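You operate a simulated robot arm through the tools that you are given. There is no shell and no other tool.

Carry out the task below with a simulated robot arm. There is one attempt and no reset: what you move stays moved.

Task
Firm the white seed pot flat, then sow basil thinly on it.
Fine: presser and tin back where they stood, lid back on the tin. Set down upright: soil presser, what you pick out.
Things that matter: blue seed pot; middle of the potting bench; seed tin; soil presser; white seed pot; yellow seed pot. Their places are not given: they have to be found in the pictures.

Only the result counts: the job must be done as asked and must still hold three seconds after the hand-in. Knocking over, shifting, dropping, spilling or breaking anything else fails it. Lids that push on must go on centred and level and be pressed home; caps that screw on are set level and turned clockwise until they are tight.

Robot
A 6-joint arm with a two-finger gripper, fixed in place. Base frame: the origin is at the foot of the arm, x ahead of it, y to its left, z up; the work surface is at about z = 850. Readings come in mm, rad, newtons and seconds.
With the tool pointing down near the work surface it reaches from about 140 to 680 mm from the base axis. Its first joint turns from -1.152 to 1.152 rad. Payload 2.45 kg.
The TCP is the grasp point between the finger pads, 30 mm short of the fingertips. In the tool frame z runs along the fingers and y along their closing line. Largest opening 106 mm; the body of the gripper starts 79 mm behind the TCP.
Orientation is that of the tool frame in the base frame, as a unit quaternion [w, x, y, z]. With the fingers straight down and closing along the base's y, the tool's x points along the base's -x, its y along +y and its z along -z.

Tools
- The arm moves only by the tool play_rows. Its argument "motion" is a list of rows, each an object of numbers (a shift or turn left out is 0, a gripper value left out holds the last): "tx", "ty", "tz": the shift along the base's x, y, z in mm; "ax", "ay", "az": the turn, a rotation vector about the base's x, y, z in degrees; "gripper": the gripper command, from -1 (fully open) to 1 (shut), values between in proportion. In form: [{"tx": .., "ty": .., "tz": .., "ax": .., "ay": .., "az": .., "gripper": ..}, ...]. A call has 1 to 20 rows; each row shifts and turns the commanded pose from where the row before left it. Each row takes 0.2 s and may step no farther than 50 mm and 0.15 rad from the row before; otherwise, or with a gripper value out of range, the whole call is refused. Where a pose cannot be reached the arm comes as near as it can. A force on the tool above 40 N (or 10 N above the force at the start of the call, whichever is more), or a blocked arm, ends the call early, and 0.2 s more pass. Each finger travels about 153 mm/s and halts on what it meets, pressing with about 31 N; the grip force reading is that of the motor and also rises with nothing between the fingers. The clock runs only during rows and for 0.2 s after the last one: add rows that do not move to give the fingers time. It gives the time, the measured TCP pose, the force on the tool (base axes), the opening and the grip force at its end, in the units of the frame above (readings bear some noise), with the torque about the TCP (base axes, N m) and any sound that the robot's microphone picked up.
- Cameras (640 x 400 px; columns grow to the right, rows downward): "scene" is fixed at [73.7, 414.3, 1407.8]; the picture's right is [-0.81, -0.59, 0.00], its down [-0.33, 0.46, -0.83] and it looks along [0.48, -0.67, -0.56] (base axes); focal length 269 px, centre (320, 200). "wrist" rides on the gripper at [76, -2, -106] in the tool frame; the picture's right is [0.02, 1.00, 0.00], its down [-0.78, 0.02, -0.62] and it looks along [-0.62, 0.01, 0.78] (tool axes); focal length 247 px, centre (320, 200).
- get_image(camera): a new picture of that camera. No time passes.
- locate(camera, pixels): for up to 12 pixels [column, row] of the newest picture of that camera ("zoom" is the newest enlarged one), the place [x, y, z] in the base frame of the surface seen there, good to about 3 mm, but the place of the scene camera against the robot may be out by one fixed shift of up to 25 mm in any direction. No time passes.
- close_up(camera, box): a new picture of the part [left, top, right, bottom] of that camera's present view, enlarged. No time passes.
- job_done(): hands the job in; it is judged then, once.

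Open the gripper and draw the arm clear of the work before you hand the job in, unless the task says otherwise.

The tools are called after "Call:" as a command line: name --argument value ..., lists and objects as JSON in quotes. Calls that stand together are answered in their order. play_rows: Moves the arm, as the interface text tells. Its arguments: {"type":"object","properties":{"motion":{"type":"array","items":{"type":"object","properties":{"tx":{"type":"number"},"ty":{"type":"number"},"tz":{"type":"number"},"ax":{"type":"number"},"ay":{"type":"number"},"az":{"type":"number"},"gripper":{"type":"number"}}}}},"required":["motion"]} The other tools are called the same way: get_image (camera) takes a picture; locate (camera, pixels) gives the place of the surface under pixels of a picture; close_up (camera, box) takes an enlarged picture of a part of a camera's view; job_done () hands the job in.

At the start:

```text
t: 0.0
tcp_pos: [281.2, -134.7, 1269.5]
tcp_rot: [0.001, -0.001, 1.0, 0.0]
ft_force: [0.0, 0.6, -0.6]
torque: [-0.01, 0.02, -0.03]
width: 106.2
finger_force: 0.1
```

scene: 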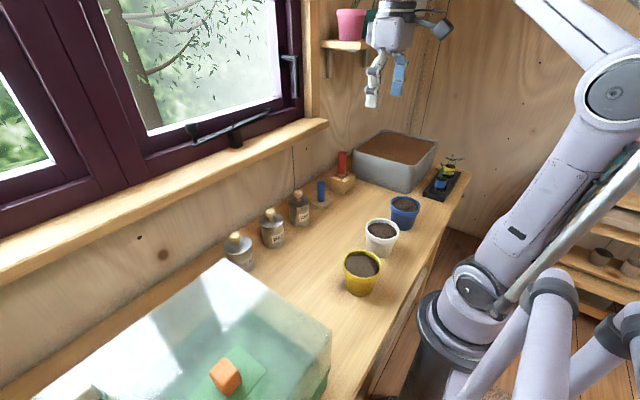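
wrist: 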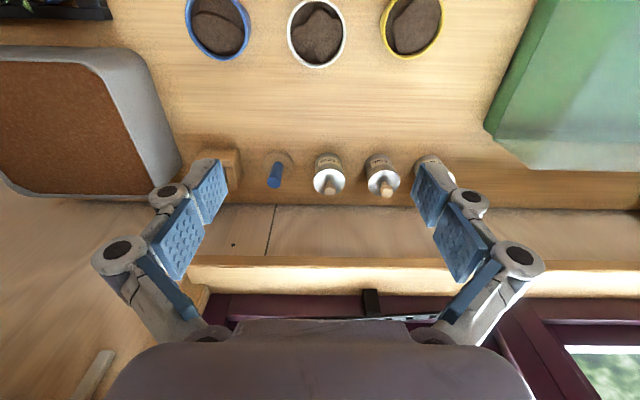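

The scene shows three pots (yellow ~(362,272), white ~(381,236), blue ~(405,211)), three tins (240,250), (272,228), (299,207), a blue item (321,192) and a red-handled block (343,175). I take enlarged views to identify them.

Call:
close_up --camera "scene" --box '[210, 140, 370, 280]'

Call:
close_up --camera "scene" --box '[320, 120, 480, 300]'

Call:
close_up --camera "wrist" --box '[180, 120, 480, 220]'

Call:
close_up --camera "wrist" --box '[160, 0, 480, 100]'

```text
2.86 times, centred on (290, 210) of scene
```

zoom: 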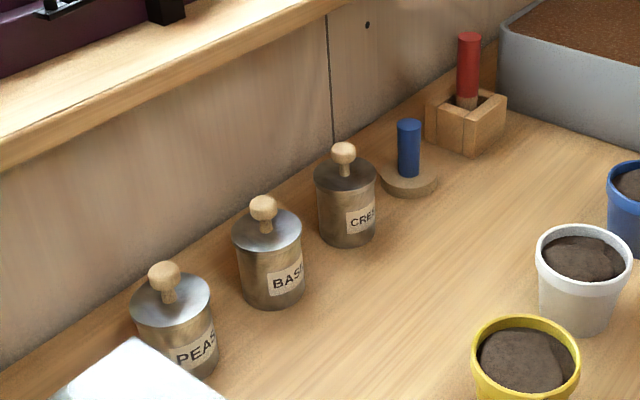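

```text
2.22 times, centred on (400, 210) of scene
```

zoom: 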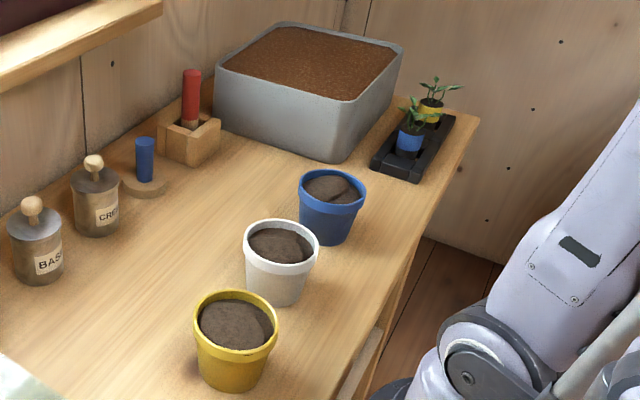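

```text
2.13 times, centred on (330, 170) of wrist
```

zoom: 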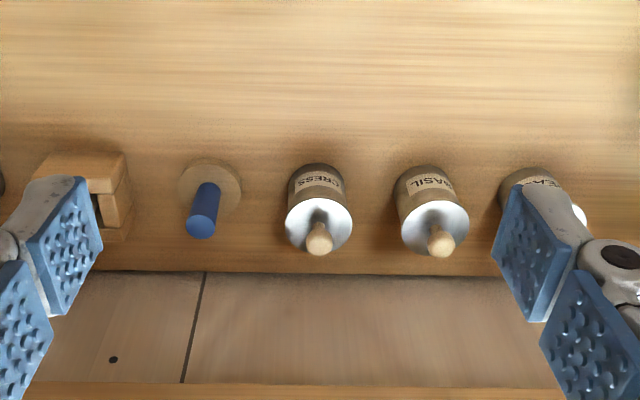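

```text
2.00 times, centred on (320, 50) of wrist
```

zoom: 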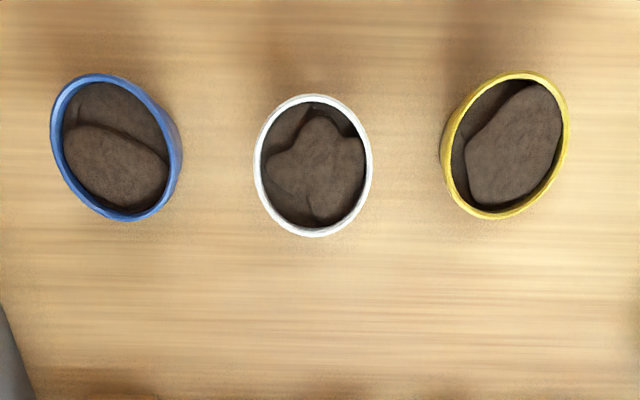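

The presser is the disc with the blue handle, basil is the middle tin ("BASIL"), the white pot is in the middle with an uneven soil. I locate these through the wrist camera, with scene values for comparison.

Call:
locate --camera "wrist" --pixels '[[320, 37], [318, 4], [318, 66], [289, 33], [346, 35], [275, 180], [279, 160], [325, 183], [330, 190], [383, 180], [387, 190], [376, 160]]'

Call:
locate --camera "scene" --pixels '[[383, 230], [366, 228], [400, 232], [381, 220], [382, 240], [275, 212], [272, 240], [321, 184], [322, 203], [362, 264], [404, 206], [274, 218]]'

Call:
close_up --camera "wrist" --box '[280, 0, 360, 50]'

```text
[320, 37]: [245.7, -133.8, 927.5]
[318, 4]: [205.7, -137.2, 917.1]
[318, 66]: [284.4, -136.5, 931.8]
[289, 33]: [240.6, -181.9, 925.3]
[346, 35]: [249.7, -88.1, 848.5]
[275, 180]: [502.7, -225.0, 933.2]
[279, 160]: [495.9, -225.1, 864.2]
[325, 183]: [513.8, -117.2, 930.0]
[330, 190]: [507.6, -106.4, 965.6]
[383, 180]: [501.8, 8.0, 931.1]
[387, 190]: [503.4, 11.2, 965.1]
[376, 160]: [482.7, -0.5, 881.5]
```

```text
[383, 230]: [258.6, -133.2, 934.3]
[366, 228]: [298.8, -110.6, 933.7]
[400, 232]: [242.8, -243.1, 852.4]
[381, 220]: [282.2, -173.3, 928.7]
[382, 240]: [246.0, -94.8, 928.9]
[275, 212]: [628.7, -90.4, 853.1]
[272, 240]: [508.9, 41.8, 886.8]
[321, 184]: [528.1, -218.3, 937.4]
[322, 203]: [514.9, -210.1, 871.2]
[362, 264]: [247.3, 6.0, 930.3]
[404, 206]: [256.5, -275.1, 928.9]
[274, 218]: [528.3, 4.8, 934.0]
```

```text
8.00 times, centred on (320, 25) of wrist
```

zoom: 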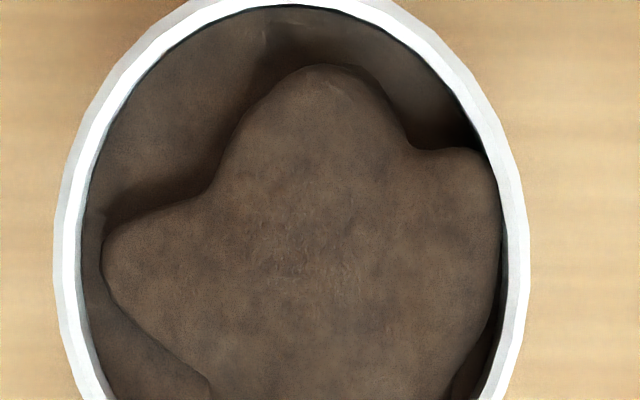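

White pot is near (244,-136), rim about z 933; presser handle near (502,-225); basil tin near (500,5). I move closer to the presser for an exact look and check the sill.

Call:
play_rows --motion '[{"tx": 20, "ty": -15, "tz": -36, "gripper": -1}, {"tx": 20, "ty": -15, "tz": -36}, {"tx": 20, "ty": -15, "tz": -36}, {"tx": 20, "ty": -15, "tz": -36}, {"tx": 20, "ty": -15, "tz": -36}, {"tx": 19, "ty": -15, "tz": -39}, {}]'

Call:
get_image --camera "wrist"

Call:
get_image --camera "scene"

```text
t: 1.6
tcp_pos: [398.5, -226.1, 1050.2]
tcp_rot: [0.001, -0.001, 1.0, -0.001]
ft_force: [-0.4, 0.2, 0.7]
torque: [0.0, 0.0, 0.0]
width: 106.0
finger_force: 0.0
```

```text
taken
```

wrist: 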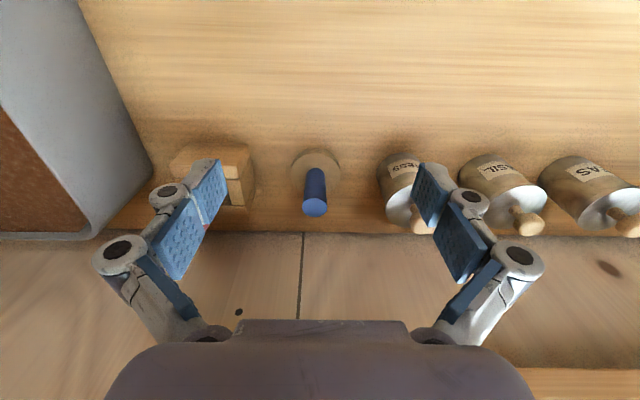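

```text
taken
```

scene: 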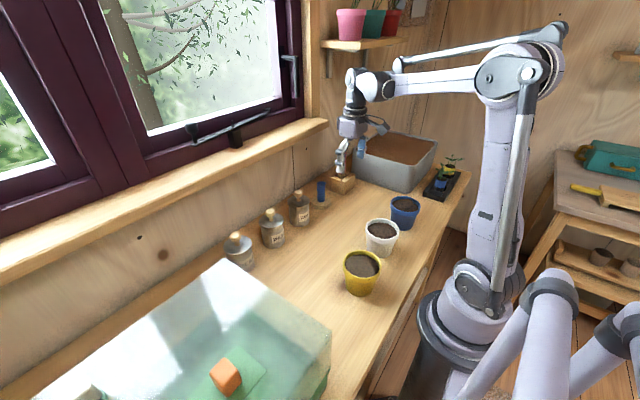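

Now the presser is at (315,185) in the wrist picture. I enlarge it and locate its points.

Call:
close_up --camera "wrist" --box '[270, 140, 366, 230]'

Call:
locate --camera "wrist" --pixels '[[315, 207], [305, 207], [325, 207], [315, 198], [315, 172], [294, 165], [339, 165], [315, 153], [300, 240], [240, 190], [213, 165], [530, 380]]'

```text
4.44 times, centred on (318, 185) of wrist
```

zoom: 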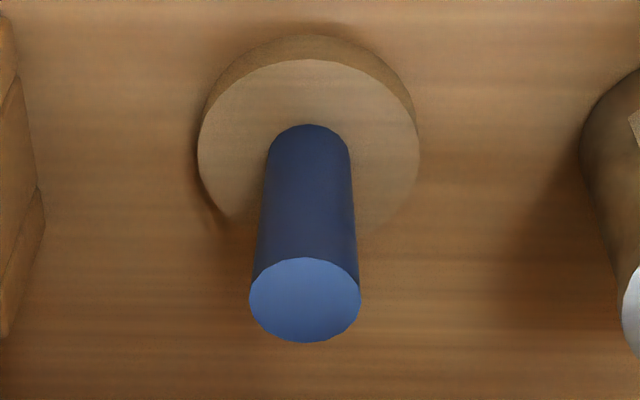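

```text
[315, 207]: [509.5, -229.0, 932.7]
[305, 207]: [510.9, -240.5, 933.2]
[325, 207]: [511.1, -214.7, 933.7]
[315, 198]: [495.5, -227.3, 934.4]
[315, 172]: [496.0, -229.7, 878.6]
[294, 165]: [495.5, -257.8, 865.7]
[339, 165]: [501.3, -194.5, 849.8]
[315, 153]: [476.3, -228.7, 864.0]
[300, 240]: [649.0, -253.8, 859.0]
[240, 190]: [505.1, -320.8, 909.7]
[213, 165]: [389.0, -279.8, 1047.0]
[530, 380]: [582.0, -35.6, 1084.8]
```

The handle top centre is near (510,-229,933), disc about 68 mm wide. I check the sill's front edge with the scene camera to know the clearance above the presser and tins.

Call:
locate --camera "scene" --pixels '[[325, 123], [325, 129], [300, 137], [300, 143], [250, 163], [250, 170], [200, 192], [318, 120], [321, 184], [321, 190], [340, 155], [340, 182]]'

Call:
close_up --camera "scene" --box '[250, 60, 450, 220]'

```text
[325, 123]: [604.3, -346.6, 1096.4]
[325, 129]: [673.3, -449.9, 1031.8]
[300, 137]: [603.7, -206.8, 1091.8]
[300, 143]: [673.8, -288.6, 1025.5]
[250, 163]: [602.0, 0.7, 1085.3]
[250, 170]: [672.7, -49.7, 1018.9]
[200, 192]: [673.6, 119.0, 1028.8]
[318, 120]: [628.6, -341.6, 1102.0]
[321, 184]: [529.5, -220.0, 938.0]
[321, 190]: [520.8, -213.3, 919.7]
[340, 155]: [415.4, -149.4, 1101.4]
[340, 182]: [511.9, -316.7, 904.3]
```

```text
2.50 times, centred on (350, 140) of scene
```

zoom: 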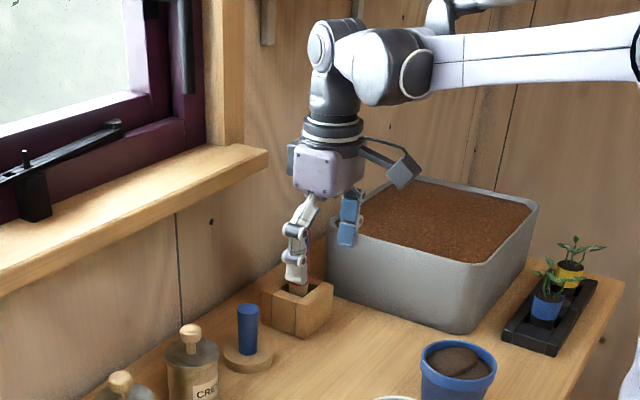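

The sill front is at about x 585, clear of the gripper. I check the dibber block's and the cress tin's edges next to the presser before choosing the opening.

Call:
locate --camera "wrist" --pixels '[[247, 160], [250, 190], [250, 205], [240, 155], [385, 190], [383, 170], [390, 200], [398, 165]]'

Call:
play_rows --motion '[{"tx": 36.5, "ty": -1.3, "tz": -10, "gripper": -0.2}, {"tx": 36.5, "ty": -1.3, "tz": -20}, {"tx": 36.5, "ty": -1.3, "tz": -20}, {}]'

Call:
get_image --camera "wrist"

```text
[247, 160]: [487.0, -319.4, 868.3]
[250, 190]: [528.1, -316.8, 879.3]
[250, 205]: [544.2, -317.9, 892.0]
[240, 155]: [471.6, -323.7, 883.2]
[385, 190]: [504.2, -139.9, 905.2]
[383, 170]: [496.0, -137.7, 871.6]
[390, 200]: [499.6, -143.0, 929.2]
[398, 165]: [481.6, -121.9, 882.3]
```

```text
t: 2.6
tcp_pos: [510.5, -228.2, 999.2]
tcp_rot: [0.001, -0.001, 1.0, 0.0]
ft_force: [-0.6, 0.3, 0.6]
torque: [-0.01, 0.0, 0.01]
width: 63.7
finger_force: 0.0
```

```text
taken
```

wrist: 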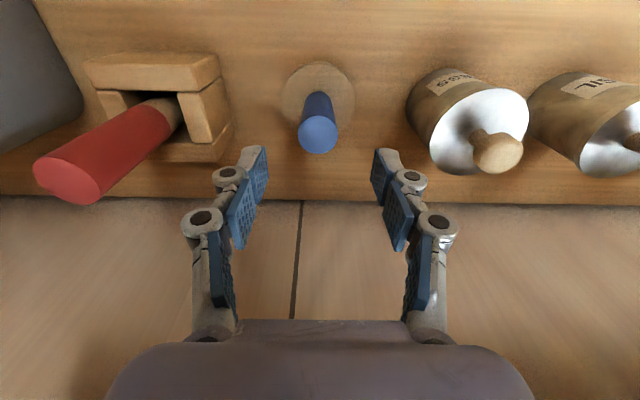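

The handle top shows at about (318,135). I enlarge for a precise centre.

Call:
close_up --camera "wrist" --box '[270, 50, 366, 170]'

Call:
locate --camera "zoom" --pixels '[[320, 300], [240, 300], [380, 300], [320, 240], [320, 330], [320, 60]]'

```text
3.33 times, centred on (318, 110) of wrist
```

zoom: 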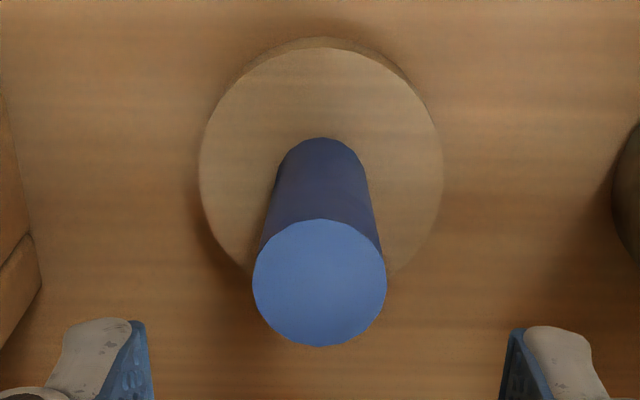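

```text
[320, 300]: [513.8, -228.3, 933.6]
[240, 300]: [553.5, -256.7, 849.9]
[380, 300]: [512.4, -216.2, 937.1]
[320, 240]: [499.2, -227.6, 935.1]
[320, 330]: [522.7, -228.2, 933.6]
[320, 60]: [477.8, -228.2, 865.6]
```

The handle centre is about (509.5,-229), matching the TCP within 1 mm. I descend to z 905 and close.

Call:
play_rows --motion '[{"tx": -0.7, "ty": -0.8, "tz": -31}, {"tz": -31}, {"tz": -32}, {}]'

Call:
get_image --camera "wrist"

```text
t: 3.6
tcp_pos: [510.8, -230.2, 905.9]
tcp_rot: [0.001, 0.0, 1.0, 0.0]
ft_force: [-1.1, 0.6, 0.1]
torque: [-0.02, 0.03, -0.03]
width: 63.6
finger_force: 0.1
```

```text
taken
```

wrist: 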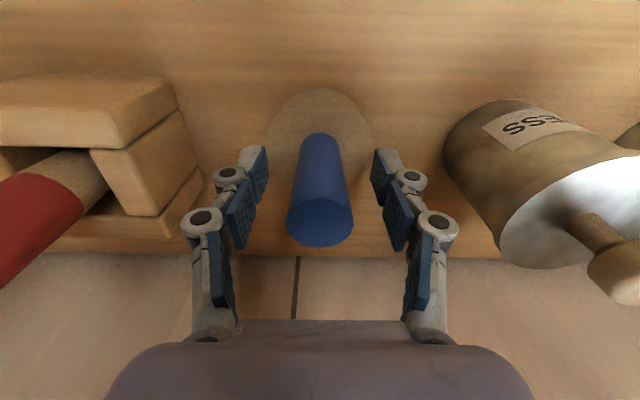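

The handle is centred between the pads at (320,190). I close the gripper.

Call:
play_rows --motion '[{"gripper": 0.2}, {"gripper": 0.5}, {"gripper": 1}, {}, {}]'

Call:
get_image --camera "wrist"

```text
t: 4.8
tcp_pos: [510.8, -230.1, 907.7]
tcp_rot: [0.001, -0.001, 1.0, 0.0]
ft_force: [-0.2, -0.6, -0.1]
torque: [0.0, 0.01, -0.01]
width: 26.0
finger_force: 31.2
```

```text
taken
```

wrist: 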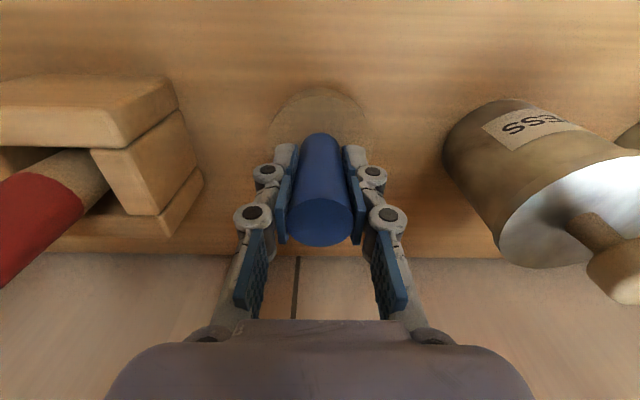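

The grip holds at width 26.0 mm. I lift straight up 150 mm and then move to a spot from which the wrist camera sees the white pot beside the held presser.

Call:
play_rows --motion '[{"tz": 20}, {"tz": 35}, {"tz": 45}, {"tz": 50}, {}]'

Call:
get_image --camera "wrist"

Call:
get_image --camera "scene"

```text
t: 6.0
tcp_pos: [510.0, -231.8, 1059.2]
tcp_rot: [0.001, -0.001, 1.0, 0.0]
ft_force: [-0.4, 0.4, -1.9]
torque: [0.0, 0.0, -0.01]
width: 27.8
finger_force: 31.0
```

```text
taken
```

wrist: 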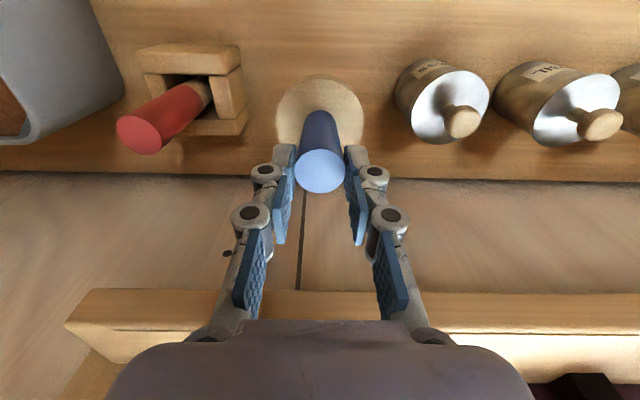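

```text
taken
```

scene: 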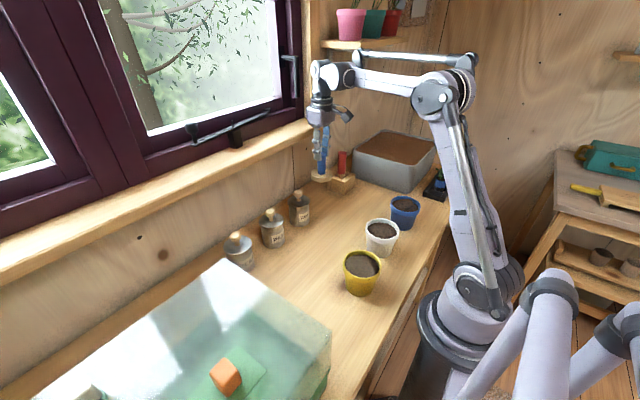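

The handle top now shows at row 170 instead of row 222, so the presser has slid down in the grip. I look closer before moving on.

Call:
close_up --camera "wrist" --box '[230, 60, 410, 260]'

Call:
close_up --camera "scene" --box '[280, 80, 380, 200]'

Call:
locate --camera "wrist" --pixels '[[320, 172], [320, 155], [320, 188], [290, 100], [340, 95], [320, 82], [282, 110], [358, 110]]'

```text
2.00 times, centred on (320, 160) of wrist
```

zoom: 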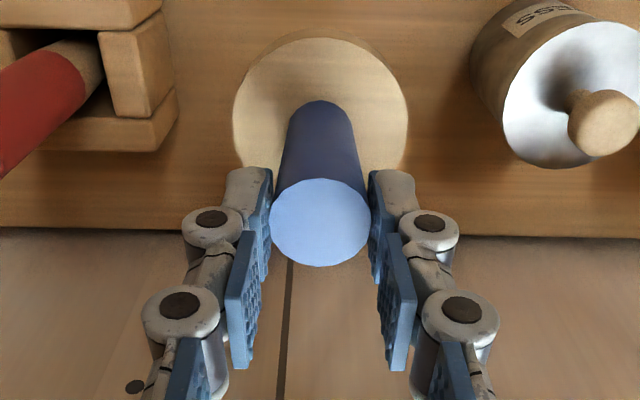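

```text
3.33 times, centred on (330, 140) of scene
```

zoom: 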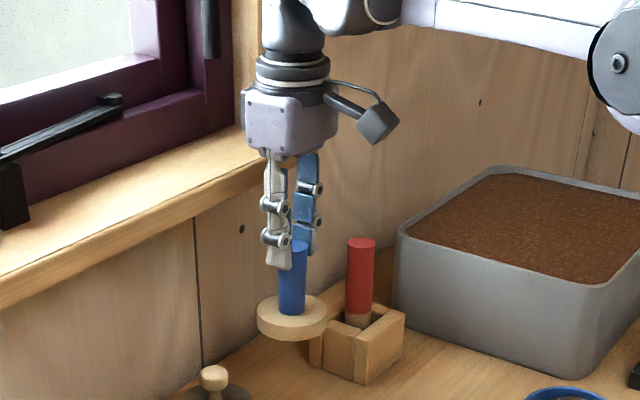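

```text
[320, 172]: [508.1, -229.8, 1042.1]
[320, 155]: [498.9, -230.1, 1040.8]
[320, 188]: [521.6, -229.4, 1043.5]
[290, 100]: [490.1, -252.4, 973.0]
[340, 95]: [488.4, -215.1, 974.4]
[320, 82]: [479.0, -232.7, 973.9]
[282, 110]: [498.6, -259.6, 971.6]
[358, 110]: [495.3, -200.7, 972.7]
```

The handle top is at z 1042 and only the fingertips hold it; the disc bottom is near 958. I lower it gently above its own spot to re-grip, then check whether it is still slipping.

Call:
play_rows --motion '[{"tz": -10}, {"tz": -20}, {"tz": -20}, {"tz": -20}, {"tz": -15}, {"tz": -8}]'

Call:
close_up --camera "wrist" --box '[230, 60, 410, 260]'

Call:
locate --camera "zoom" --pixels '[[320, 222], [320, 200], [320, 250], [260, 90], [380, 90], [320, 50]]'

```text
t: 7.4
tcp_pos: [510.3, -231.7, 963.4]
tcp_rot: [0.001, -0.001, 1.0, 0.0]
ft_force: [0.6, -0.1, -1.3]
torque: [-0.02, -0.01, 0.02]
width: 28.2
finger_force: 31.0
```

```text
2.00 times, centred on (320, 160) of wrist
```

zoom: 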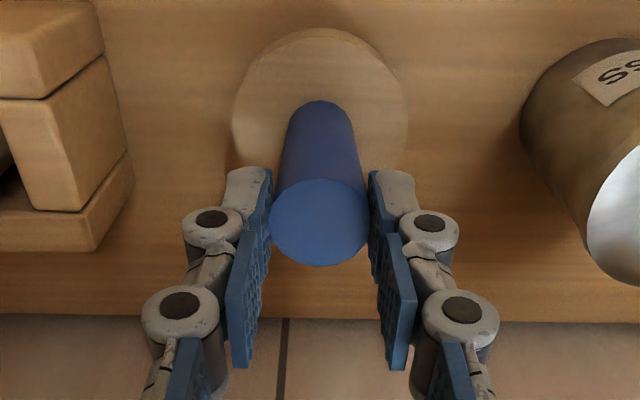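

```text
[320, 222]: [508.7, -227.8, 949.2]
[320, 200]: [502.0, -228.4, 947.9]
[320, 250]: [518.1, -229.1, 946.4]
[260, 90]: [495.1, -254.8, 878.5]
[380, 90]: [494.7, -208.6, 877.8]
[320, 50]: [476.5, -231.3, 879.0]
```

It no longer slips (handle top 948, 15 mm below TCP). I set it down on its spot in small steps, watching the force.

Call:
play_rows --motion '[{"tz": -6}, {"tz": -4}, {"tz": -3}, {}]'

Call:
close_up --camera "wrist" --box '[230, 60, 410, 260]'

Call:
locate --camera "zoom" --pixels '[[320, 222], [260, 90], [380, 90], [320, 50]]'

```text
t: 8.4
tcp_pos: [510.1, -230.8, 950.4]
tcp_rot: [0.001, 0.0, 1.0, 0.0]
ft_force: [0.9, 0.3, -1.2]
torque: [-0.01, 0.02, -0.02]
width: 28.1
finger_force: 30.6
```

```text
2.00 times, centred on (320, 160) of wrist
```

zoom: 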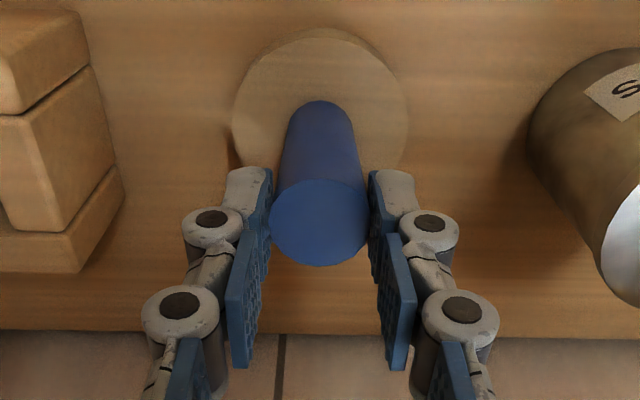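

```text
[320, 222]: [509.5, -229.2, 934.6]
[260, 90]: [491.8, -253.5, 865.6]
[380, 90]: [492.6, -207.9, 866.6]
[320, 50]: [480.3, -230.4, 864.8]
```

The handle top is at 934.6, nearly its original height. I lower in 1 mm steps until the weight reading disappears.

Call:
play_rows --motion '[{"tz": -1}, {"tz": -0.5}, {}]'

```text
t: 9.2
tcp_pos: [510.3, -230.3, 949.1]
tcp_rot: [0.001, -0.001, 1.0, 0.0]
ft_force: [1.8, -1.2, 11.8]
torque: [0.01, 0.19, -0.04]
width: 28.2
finger_force: 31.6
```

Contact made (11.8 N up, and the fingertip grip held it). I ease up, open part-way, go down about 30 mm and grip again with more settling time.

Call:
play_rows --motion '[{"tz": 0.7}, {"gripper": 0.3}, {"gripper": 0.1}, {}, {"tz": -15}, {"tz": -20}, {}]'

Call:
get_image --camera "wrist"

```text
t: 10.8
tcp_pos: [507.7, -230.0, 912.8]
tcp_rot: [0.0, -0.001, 1.0, 0.0]
ft_force: [-0.6, 0.0, -0.2]
torque: [-0.01, 0.0, -0.01]
width: 47.7
finger_force: 0.0
```

```text
taken
```

wrist: 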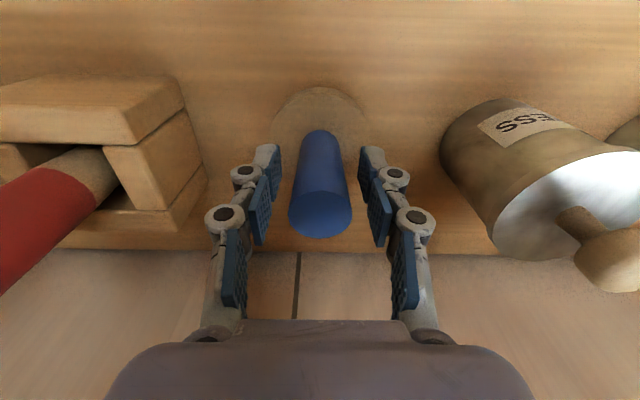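

The handle is centred again at (320,190). I close fully and lift just 12 mm slowly, then compare.

Call:
play_rows --motion '[{"gripper": 1}, {}, {}, {}, {}, {"tz": 2}, {"tz": 3}, {"tz": 4}, {"tz": 3}, {}]'

Call:
get_image --camera "wrist"

Call:
close_up --camera "wrist" --box '[230, 60, 410, 260]'

Call:
locate --camera "zoom" --pixels '[[320, 280], [320, 310], [270, 80], [370, 80], [320, 60]]'

```text
t: 13.0
tcp_pos: [509.1, -230.7, 926.4]
tcp_rot: [0.001, 0.0, 1.0, 0.0]
ft_force: [0.2, 0.0, -0.8]
torque: [-0.03, 0.03, -0.04]
width: 26.6
finger_force: 30.7
```

```text
taken
```

wrist: 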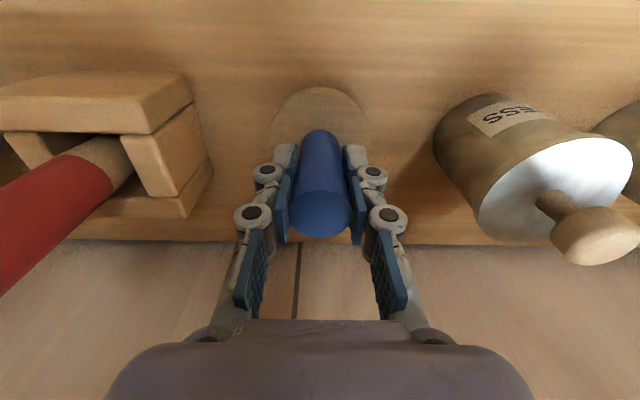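

```text
2.00 times, centred on (320, 160) of wrist
```

zoom: 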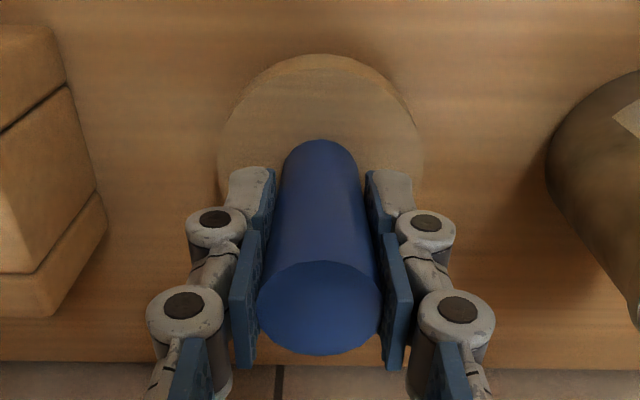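

```text
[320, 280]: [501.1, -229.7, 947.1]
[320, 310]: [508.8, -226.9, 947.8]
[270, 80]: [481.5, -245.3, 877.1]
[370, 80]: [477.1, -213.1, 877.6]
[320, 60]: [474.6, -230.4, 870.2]
```

No slip this time: handle top is 21 mm above the TCP as before the lift. I keep lifting slowly, 8 mm per row, and check again.

Call:
play_rows --motion '[{"tz": 4}, {"tz": 6}, {"tz": 8}, {"tz": 8}, {"tz": 8}, {"tz": 8}, {"tz": 8}, {"tz": 8}, {"tz": 8}, {"tz": 8}, {"tz": 8}, {"tz": 8}, {"tz": 8}, {"tz": 6}, {"tz": 4}, {}]'

Call:
get_image --camera "wrist"

Call:
locate --camera "wrist" --pixels '[[320, 215], [320, 200], [320, 95], [295, 105], [345, 105]]'

```text
t: 16.4
tcp_pos: [508.0, -230.6, 1034.4]
tcp_rot: [0.001, 0.0, 1.0, 0.0]
ft_force: [0.4, 0.4, -1.5]
torque: [-0.01, -0.03, 0.04]
width: 26.9
finger_force: 31.4
```

```text
taken
```

wrist: 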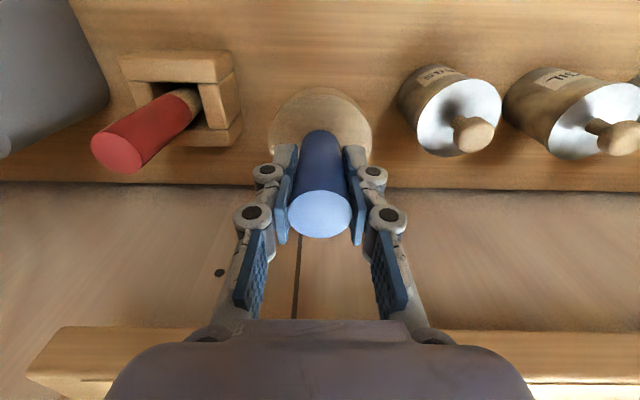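

```text
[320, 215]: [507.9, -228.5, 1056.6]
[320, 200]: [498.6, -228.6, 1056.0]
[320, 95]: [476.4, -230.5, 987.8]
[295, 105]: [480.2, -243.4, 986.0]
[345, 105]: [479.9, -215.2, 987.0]
```

Still firm: handle top 21.6 mm above TCP, disc bottom near 972. I move at this height to a spot from which the white pot is seen to the left of the held presser.

Call:
play_rows --motion '[{"tx": -6, "ty": 4.5, "tz": 1}, {"tx": -12, "ty": 9, "tz": 1}, {"tx": -17, "ty": 12.6, "tz": 1.5}, {"tx": -17, "ty": 12.6, "tz": 1.5}, {"tx": -17, "ty": 12.6, "tz": 1.5}, {"tx": -17, "ty": 12.6, "tz": 1.5}, {"tx": -17, "ty": 12.6, "tz": 1.5}, {"tx": -17, "ty": 12.6, "tz": 1.5}, {"tx": -17, "ty": 12.6, "tz": 1.5}, {"tx": -17, "ty": 12.6, "tz": 1.5}, {"tx": -17, "ty": 12.6, "tz": 1.5}, {"tx": -17, "ty": 12.6, "tz": 1.5}, {"tx": -17, "ty": 12.6, "tz": 1.5}, {"tx": -17, "ty": 12.6, "tz": 1.5}, {"tx": -17, "ty": 12.6, "tz": 1.5}, {"tx": -17, "ty": 12.6, "tz": 1.5}, {"tx": -17, "ty": 12.6, "tz": 1.5}, {"tx": -17, "ty": 12.6, "tz": 1.5}, {"tx": -12, "ty": 9, "tz": 1}, {"tx": -7, "ty": 5.3, "tz": 0}]'

Call:
get_image --camera "wrist"

Call:
get_image --camera "scene"

```text
t: 20.6
tcp_pos: [201.5, -1.4, 1060.2]
tcp_rot: [0.002, -0.001, 1.0, 0.001]
ft_force: [-0.1, 0.6, -1.0]
torque: [-0.01, -0.02, 0.0]
width: 26.7
finger_force: 31.4
```

```text
taken
```

wrist: 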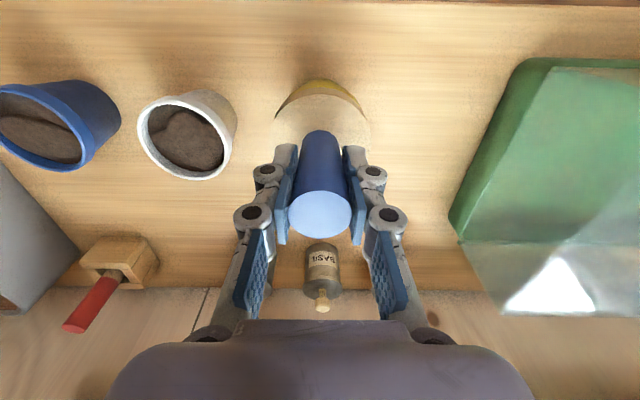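

```text
taken
```

scene: 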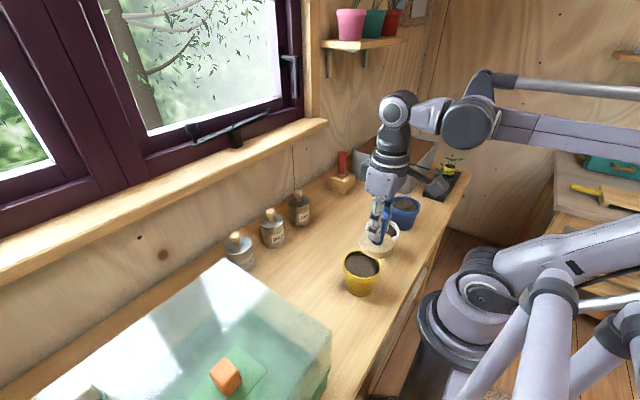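

The white pot's rim is visible at (186,135). I enlarge it and locate rim points.

Call:
close_up --camera "wrist" --box '[120, 75, 260, 195]'

Call:
locate --camera "zoom" --pixels '[[85, 180], [490, 280], [400, 110], [200, 90], [280, 400], [280, 240], [180, 180], [330, 300], [400, 200], [200, 350], [300, 180], [440, 390]]'

```text
3.33 times, centred on (190, 135) of wrist
```

zoom: 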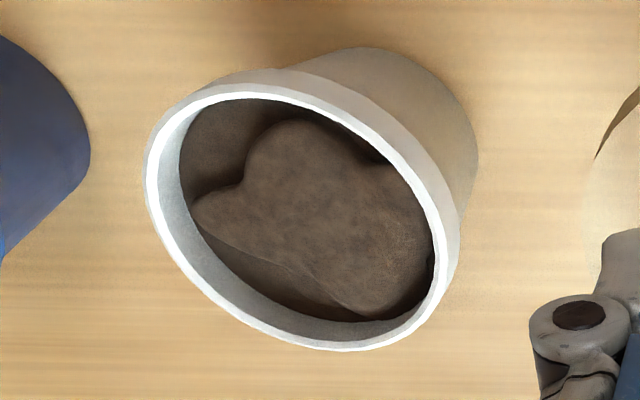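

```text
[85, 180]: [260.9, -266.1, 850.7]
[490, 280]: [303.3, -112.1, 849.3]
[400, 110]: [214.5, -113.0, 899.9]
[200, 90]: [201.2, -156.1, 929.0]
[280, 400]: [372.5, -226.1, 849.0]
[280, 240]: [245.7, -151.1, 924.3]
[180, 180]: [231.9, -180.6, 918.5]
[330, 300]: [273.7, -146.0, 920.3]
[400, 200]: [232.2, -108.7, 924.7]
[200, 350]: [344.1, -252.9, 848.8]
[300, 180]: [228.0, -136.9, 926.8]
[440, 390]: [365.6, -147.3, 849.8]
```

I locate points along the white rim band itself to fit its circle.

Call:
locate --camera "zoom" --pixels '[[153, 190], [168, 238], [215, 292], [290, 332], [350, 344], [408, 326], [440, 280], [437, 222], [400, 160], [340, 116], [270, 92], [175, 125]]'

Call:
locate --camera "zoom" --pixels '[[215, 215], [250, 160], [300, 140], [350, 180], [400, 250], [370, 290], [320, 260], [260, 250], [200, 140], [270, 280], [350, 310], [430, 265]]'

```text
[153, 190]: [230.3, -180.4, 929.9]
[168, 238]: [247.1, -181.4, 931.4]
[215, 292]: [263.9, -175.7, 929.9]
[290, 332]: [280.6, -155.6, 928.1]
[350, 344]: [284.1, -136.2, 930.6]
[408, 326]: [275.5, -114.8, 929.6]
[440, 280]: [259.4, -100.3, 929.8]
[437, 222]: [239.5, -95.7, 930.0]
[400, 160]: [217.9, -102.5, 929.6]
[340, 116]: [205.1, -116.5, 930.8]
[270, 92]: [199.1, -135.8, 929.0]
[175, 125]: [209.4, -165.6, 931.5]
```

```text
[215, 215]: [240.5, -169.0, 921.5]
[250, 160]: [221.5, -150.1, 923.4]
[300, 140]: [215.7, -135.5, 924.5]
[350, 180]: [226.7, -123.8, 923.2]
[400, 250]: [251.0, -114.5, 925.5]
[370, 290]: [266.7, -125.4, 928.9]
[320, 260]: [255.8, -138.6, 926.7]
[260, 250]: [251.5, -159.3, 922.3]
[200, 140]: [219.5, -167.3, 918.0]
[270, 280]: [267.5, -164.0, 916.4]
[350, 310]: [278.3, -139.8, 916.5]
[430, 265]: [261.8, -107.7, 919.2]
```

Rim circle fits centre (241.5,-138.5), mid-radius 42.7, z 930; the soil lies between 916 and 929. I bring the presser above that centre with the disc about 30 mm over the rim.

Call:
play_rows --motion '[{"tx": 2, "ty": -7, "tz": -1}, {"tx": 4, "ty": -13, "tz": -3}, {"tx": 4.5, "ty": -15, "tz": -3.7}, {"tx": 4.5, "ty": -15, "tz": -3.7}, {"tx": 4.5, "ty": -15, "tz": -3.7}, {"tx": 4.5, "ty": -15, "tz": -3.7}, {"tx": 4.5, "ty": -15, "tz": -3.7}, {"tx": 4.5, "ty": -15, "tz": -3.7}, {"tx": 4.5, "ty": -15, "tz": -3}, {"tx": 3, "ty": -10, "tz": -2}, {"tx": 1, "ty": -3.5, "tz": -0.5}, {}]'

Call:
get_image --camera "wrist"

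Call:
close_up --camera "scene" --box '[320, 130, 460, 300]'

```text
t: 23.2
tcp_pos: [241.1, -138.4, 1029.8]
tcp_rot: [0.0, -0.001, 1.0, 0.0]
ft_force: [0.4, -0.5, -0.6]
torque: [-0.02, -0.01, 0.0]
width: 26.5
finger_force: 30.9
```

```text
taken
```

wrist: 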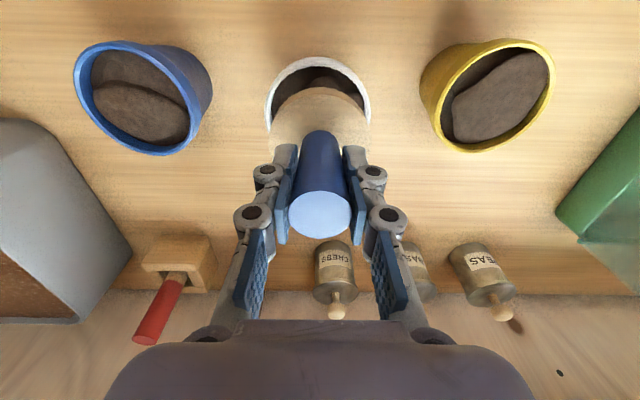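

```text
2.35 times, centred on (390, 215) of scene
```

zoom: 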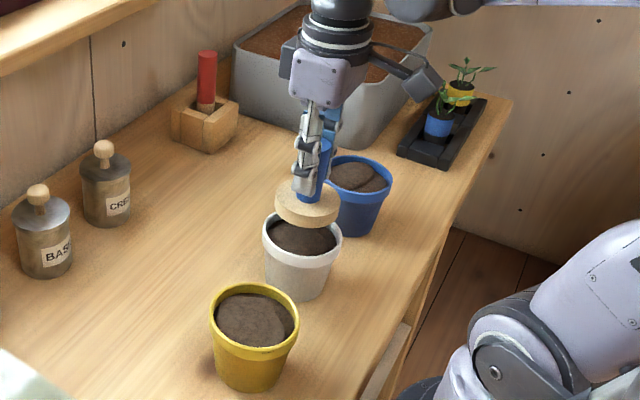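

The disc is centred over the white pot (rim arc cols 265–371, disc 270–370). I lower to just above the rim level.

Call:
play_rows --motion '[{"tz": -4}, {"tz": -8}, {"tz": -8}, {"tz": -7}, {"tz": -4}, {}]'

Call:
get_image --camera "wrist"

Call:
close_up --camera "scene" --box '[350, 170, 420, 260]'

Call:
close_up --camera "wrist" --box '[250, 50, 390, 170]'

```text
t: 24.6
tcp_pos: [240.6, -140.2, 998.6]
tcp_rot: [0.001, -0.001, 1.0, 0.0]
ft_force: [0.1, -0.4, -1.0]
torque: [0.0, 0.01, -0.01]
width: 26.4
finger_force: 30.8
```

```text
taken
```

wrist: 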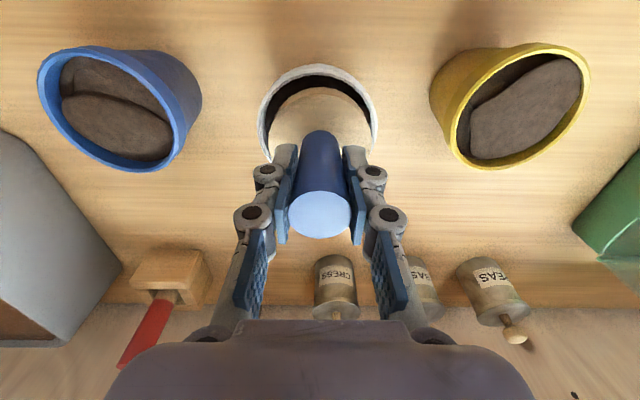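

```text
4.44 times, centred on (385, 215) of scene
```

zoom: 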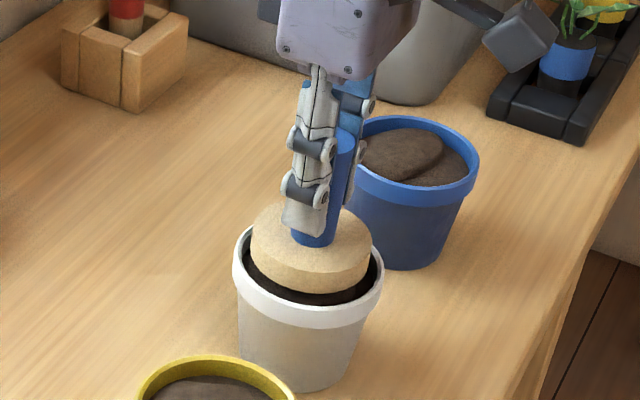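

```text
3.33 times, centred on (320, 110) of wrist
```

zoom: 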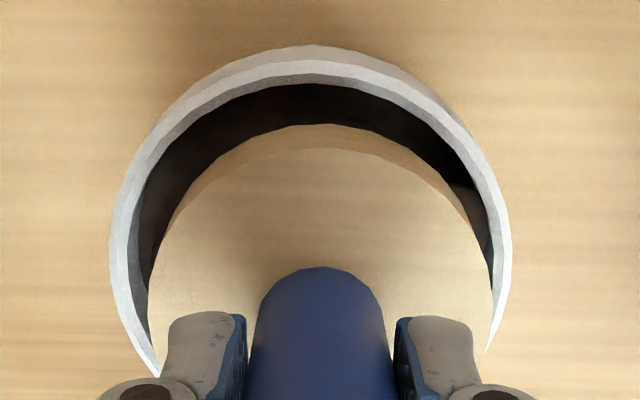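

The rim appears about 1.5 mm to the -y side of the disc axis (rim outer cols 110–512 vs disc 148–492 in the zoom). I take a tighter scene view to judge the x direction.

Call:
close_up --camera "scene" --box '[362, 202, 412, 252]'

Call:
locate --camera "zoom" --pixels '[[320, 200]]'

```text
8.00 times, centred on (387, 227) of scene
```

zoom: 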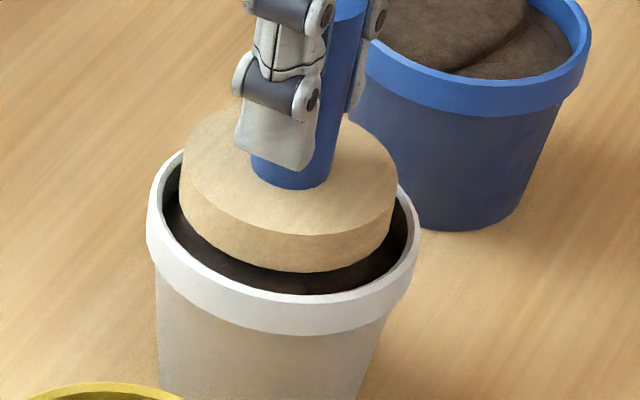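

```text
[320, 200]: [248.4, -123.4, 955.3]
```

Accounting for the height difference, x is right within 1 mm. I shift -1.5 in y, +0.5 in x, and lower to first soil contact in small steps.

Call:
play_rows --motion '[{"tx": 0.5, "ty": -1.5}, {"tz": -2}, {"tz": -2}, {"tz": -2}, {"tz": -1}, {"tz": -1}, {}]'

Call:
close_up --camera "wrist" --box '[250, 50, 390, 170]'

Call:
close_up --camera "scene" --box '[362, 202, 412, 252]'

```text
t: 26.2
tcp_pos: [243.2, -140.1, 991.8]
tcp_rot: [0.001, -0.001, 1.0, 0.0]
ft_force: [0.3, 0.2, -1.8]
torque: [0.0, 0.0, 0.02]
width: 26.3
finger_force: 30.8
```

```text
3.33 times, centred on (320, 110) of wrist
```

zoom: 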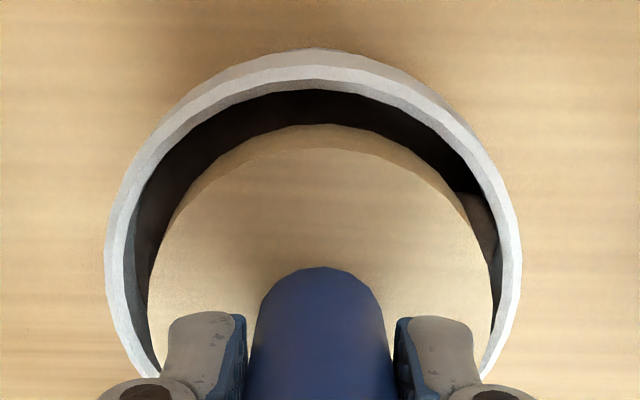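

```text
8.00 times, centred on (387, 227) of scene
```

zoom: 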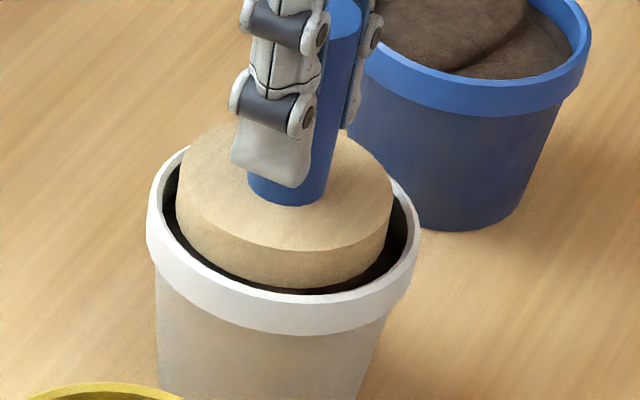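

No contact yet (−1.8 N, just weight). The rim in the wrist zoom is centred at col 312 vs disc 320, so I shift another 1.5 mm to -y and recheck.

Call:
play_rows --motion '[{"ty": -1.5}, {}, {}]'

Call:
close_up --camera "wrist" --box '[250, 50, 390, 170]'

Call:
close_up --camera "scene" --box '[362, 202, 412, 252]'

```text
t: 27.0
tcp_pos: [242.7, -141.5, 991.0]
tcp_rot: [0.001, 0.0, 1.0, 0.0]
ft_force: [-0.3, -0.3, -0.3]
torque: [-0.01, -0.02, 0.0]
width: 26.5
finger_force: 31.2
```

```text
3.33 times, centred on (320, 110) of wrist
```

zoom: 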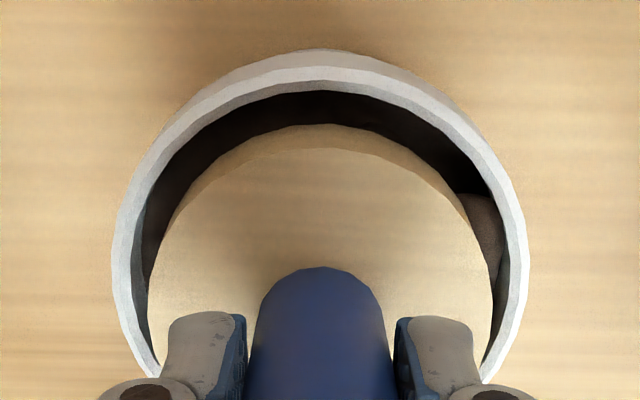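

```text
8.00 times, centred on (387, 227) of scene
```

zoom: 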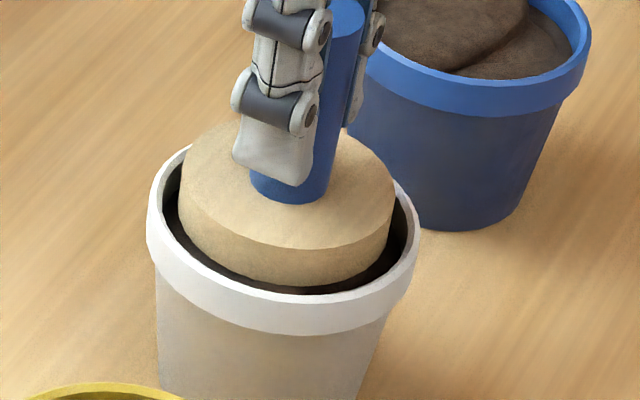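

Now rim (111–529) and disc (148–492) share the centre column 320. I press down in 1 mm steps, watching the force.

Call:
play_rows --motion '[{"tz": -1}, {"tz": -1}, {"tz": -1}, {"tz": -1}]'

```text
t: 28.0
tcp_pos: [241.5, -142.5, 986.3]
tcp_rot: [0.002, -0.002, 1.0, 0.0]
ft_force: [-1.0, -0.3, -0.1]
torque: [-0.01, 0.02, 0.03]
width: 26.3
finger_force: 30.7
```

Only slight contact so far at z 987. I continue down.

Call:
play_rows --motion '[{"tz": -1}, {"tz": -1}, {"tz": -1}, {}]'

Call:
get_image --camera "wrist"

```text
t: 29.0
tcp_pos: [241.0, -141.6, 983.0]
tcp_rot: [0.002, -0.001, 1.0, 0.0]
ft_force: [0.5, -0.2, -0.6]
torque: [-0.01, -0.02, 0.01]
width: 26.3
finger_force: 31.2
```

```text
taken
```

wrist: 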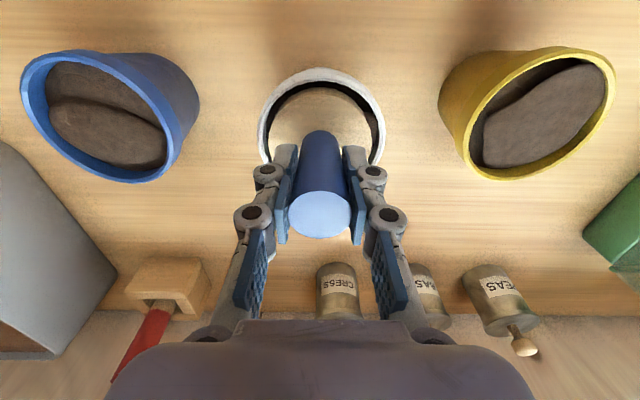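

Still no notable force at z 984 (disc bottom ~921.6). I continue in 1 mm steps.

Call:
play_rows --motion '[{"tz": -1}, {"tz": -1}, {"tz": -1}]'

Call:
close_up --camera "wrist" --box '[250, 50, 390, 170]'

Call:
close_up --camera "scene" --box '[362, 202, 412, 252]'

```text
t: 29.8
tcp_pos: [241.9, -142.8, 981.5]
tcp_rot: [0.002, -0.001, 1.0, 0.0]
ft_force: [-1.1, -0.6, 4.8]
torque: [0.03, 0.0, 0.03]
width: 26.3
finger_force: 30.8
```

```text
3.33 times, centred on (320, 110) of wrist
```

zoom: 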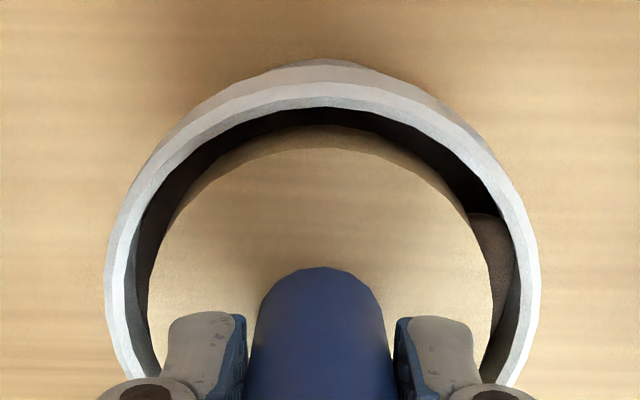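

```text
8.00 times, centred on (387, 227) of scene
```

zoom: 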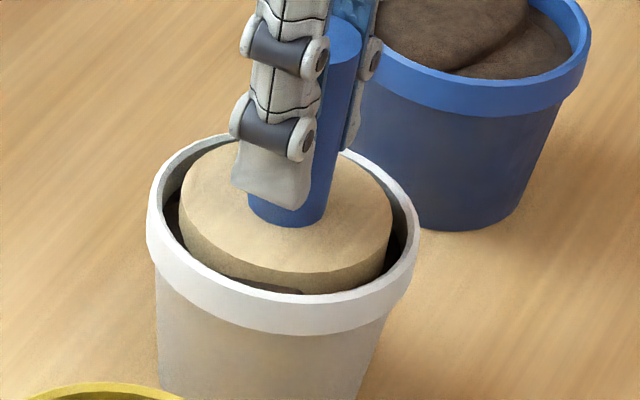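

Contact now: 4.8 N up at z 981. I press further in half-millimetre steps.

Call:
play_rows --motion '[{"tz": -0.5}, {"tz": -0.5}, {}]'

```text
t: 30.6
tcp_pos: [242.9, -142.9, 980.8]
tcp_rot: [0.001, 0.0, 1.0, -0.001]
ft_force: [-2.9, -0.1, 22.3]
torque: [0.0, 0.08, 0.01]
width: 26.6
finger_force: 31.5
```

22 N up now. I hold for a second to see whether the soil yields.

Call:
play_rows --motion '[{}, {}, {}, {}]'

Call:
get_image --camera "wrist"

Call:
close_up --camera "wrist" --box '[250, 50, 390, 170]'

Call:
close_up --camera "scene" --box '[362, 202, 412, 252]'

```text
t: 31.6
tcp_pos: [242.0, -143.1, 979.4]
tcp_rot: [0.001, -0.001, 1.0, 0.0]
ft_force: [0.1, -1.5, 20.6]
torque: [-0.04, -0.09, 0.03]
width: 26.4
finger_force: 31.2
```

```text
taken
```

wrist: 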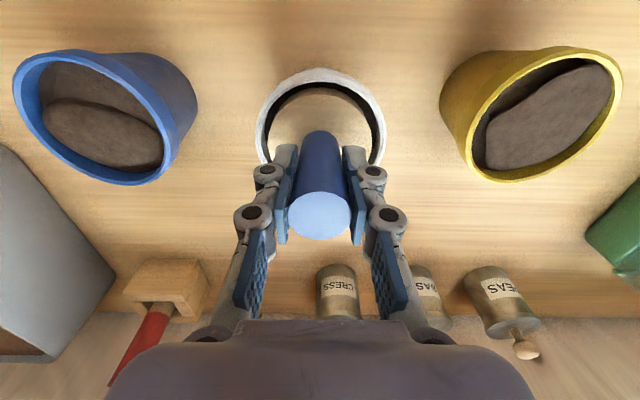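

```text
3.33 times, centred on (320, 110) of wrist
```

zoom: 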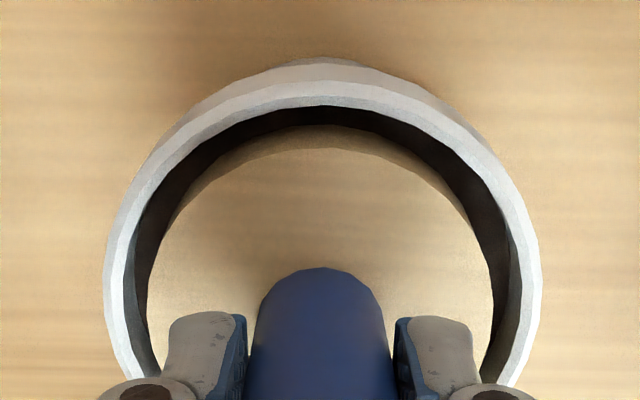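

```text
8.00 times, centred on (387, 227) of scene
```

zoom: 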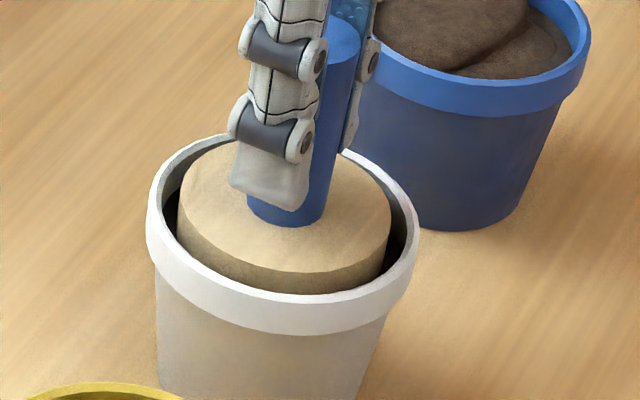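

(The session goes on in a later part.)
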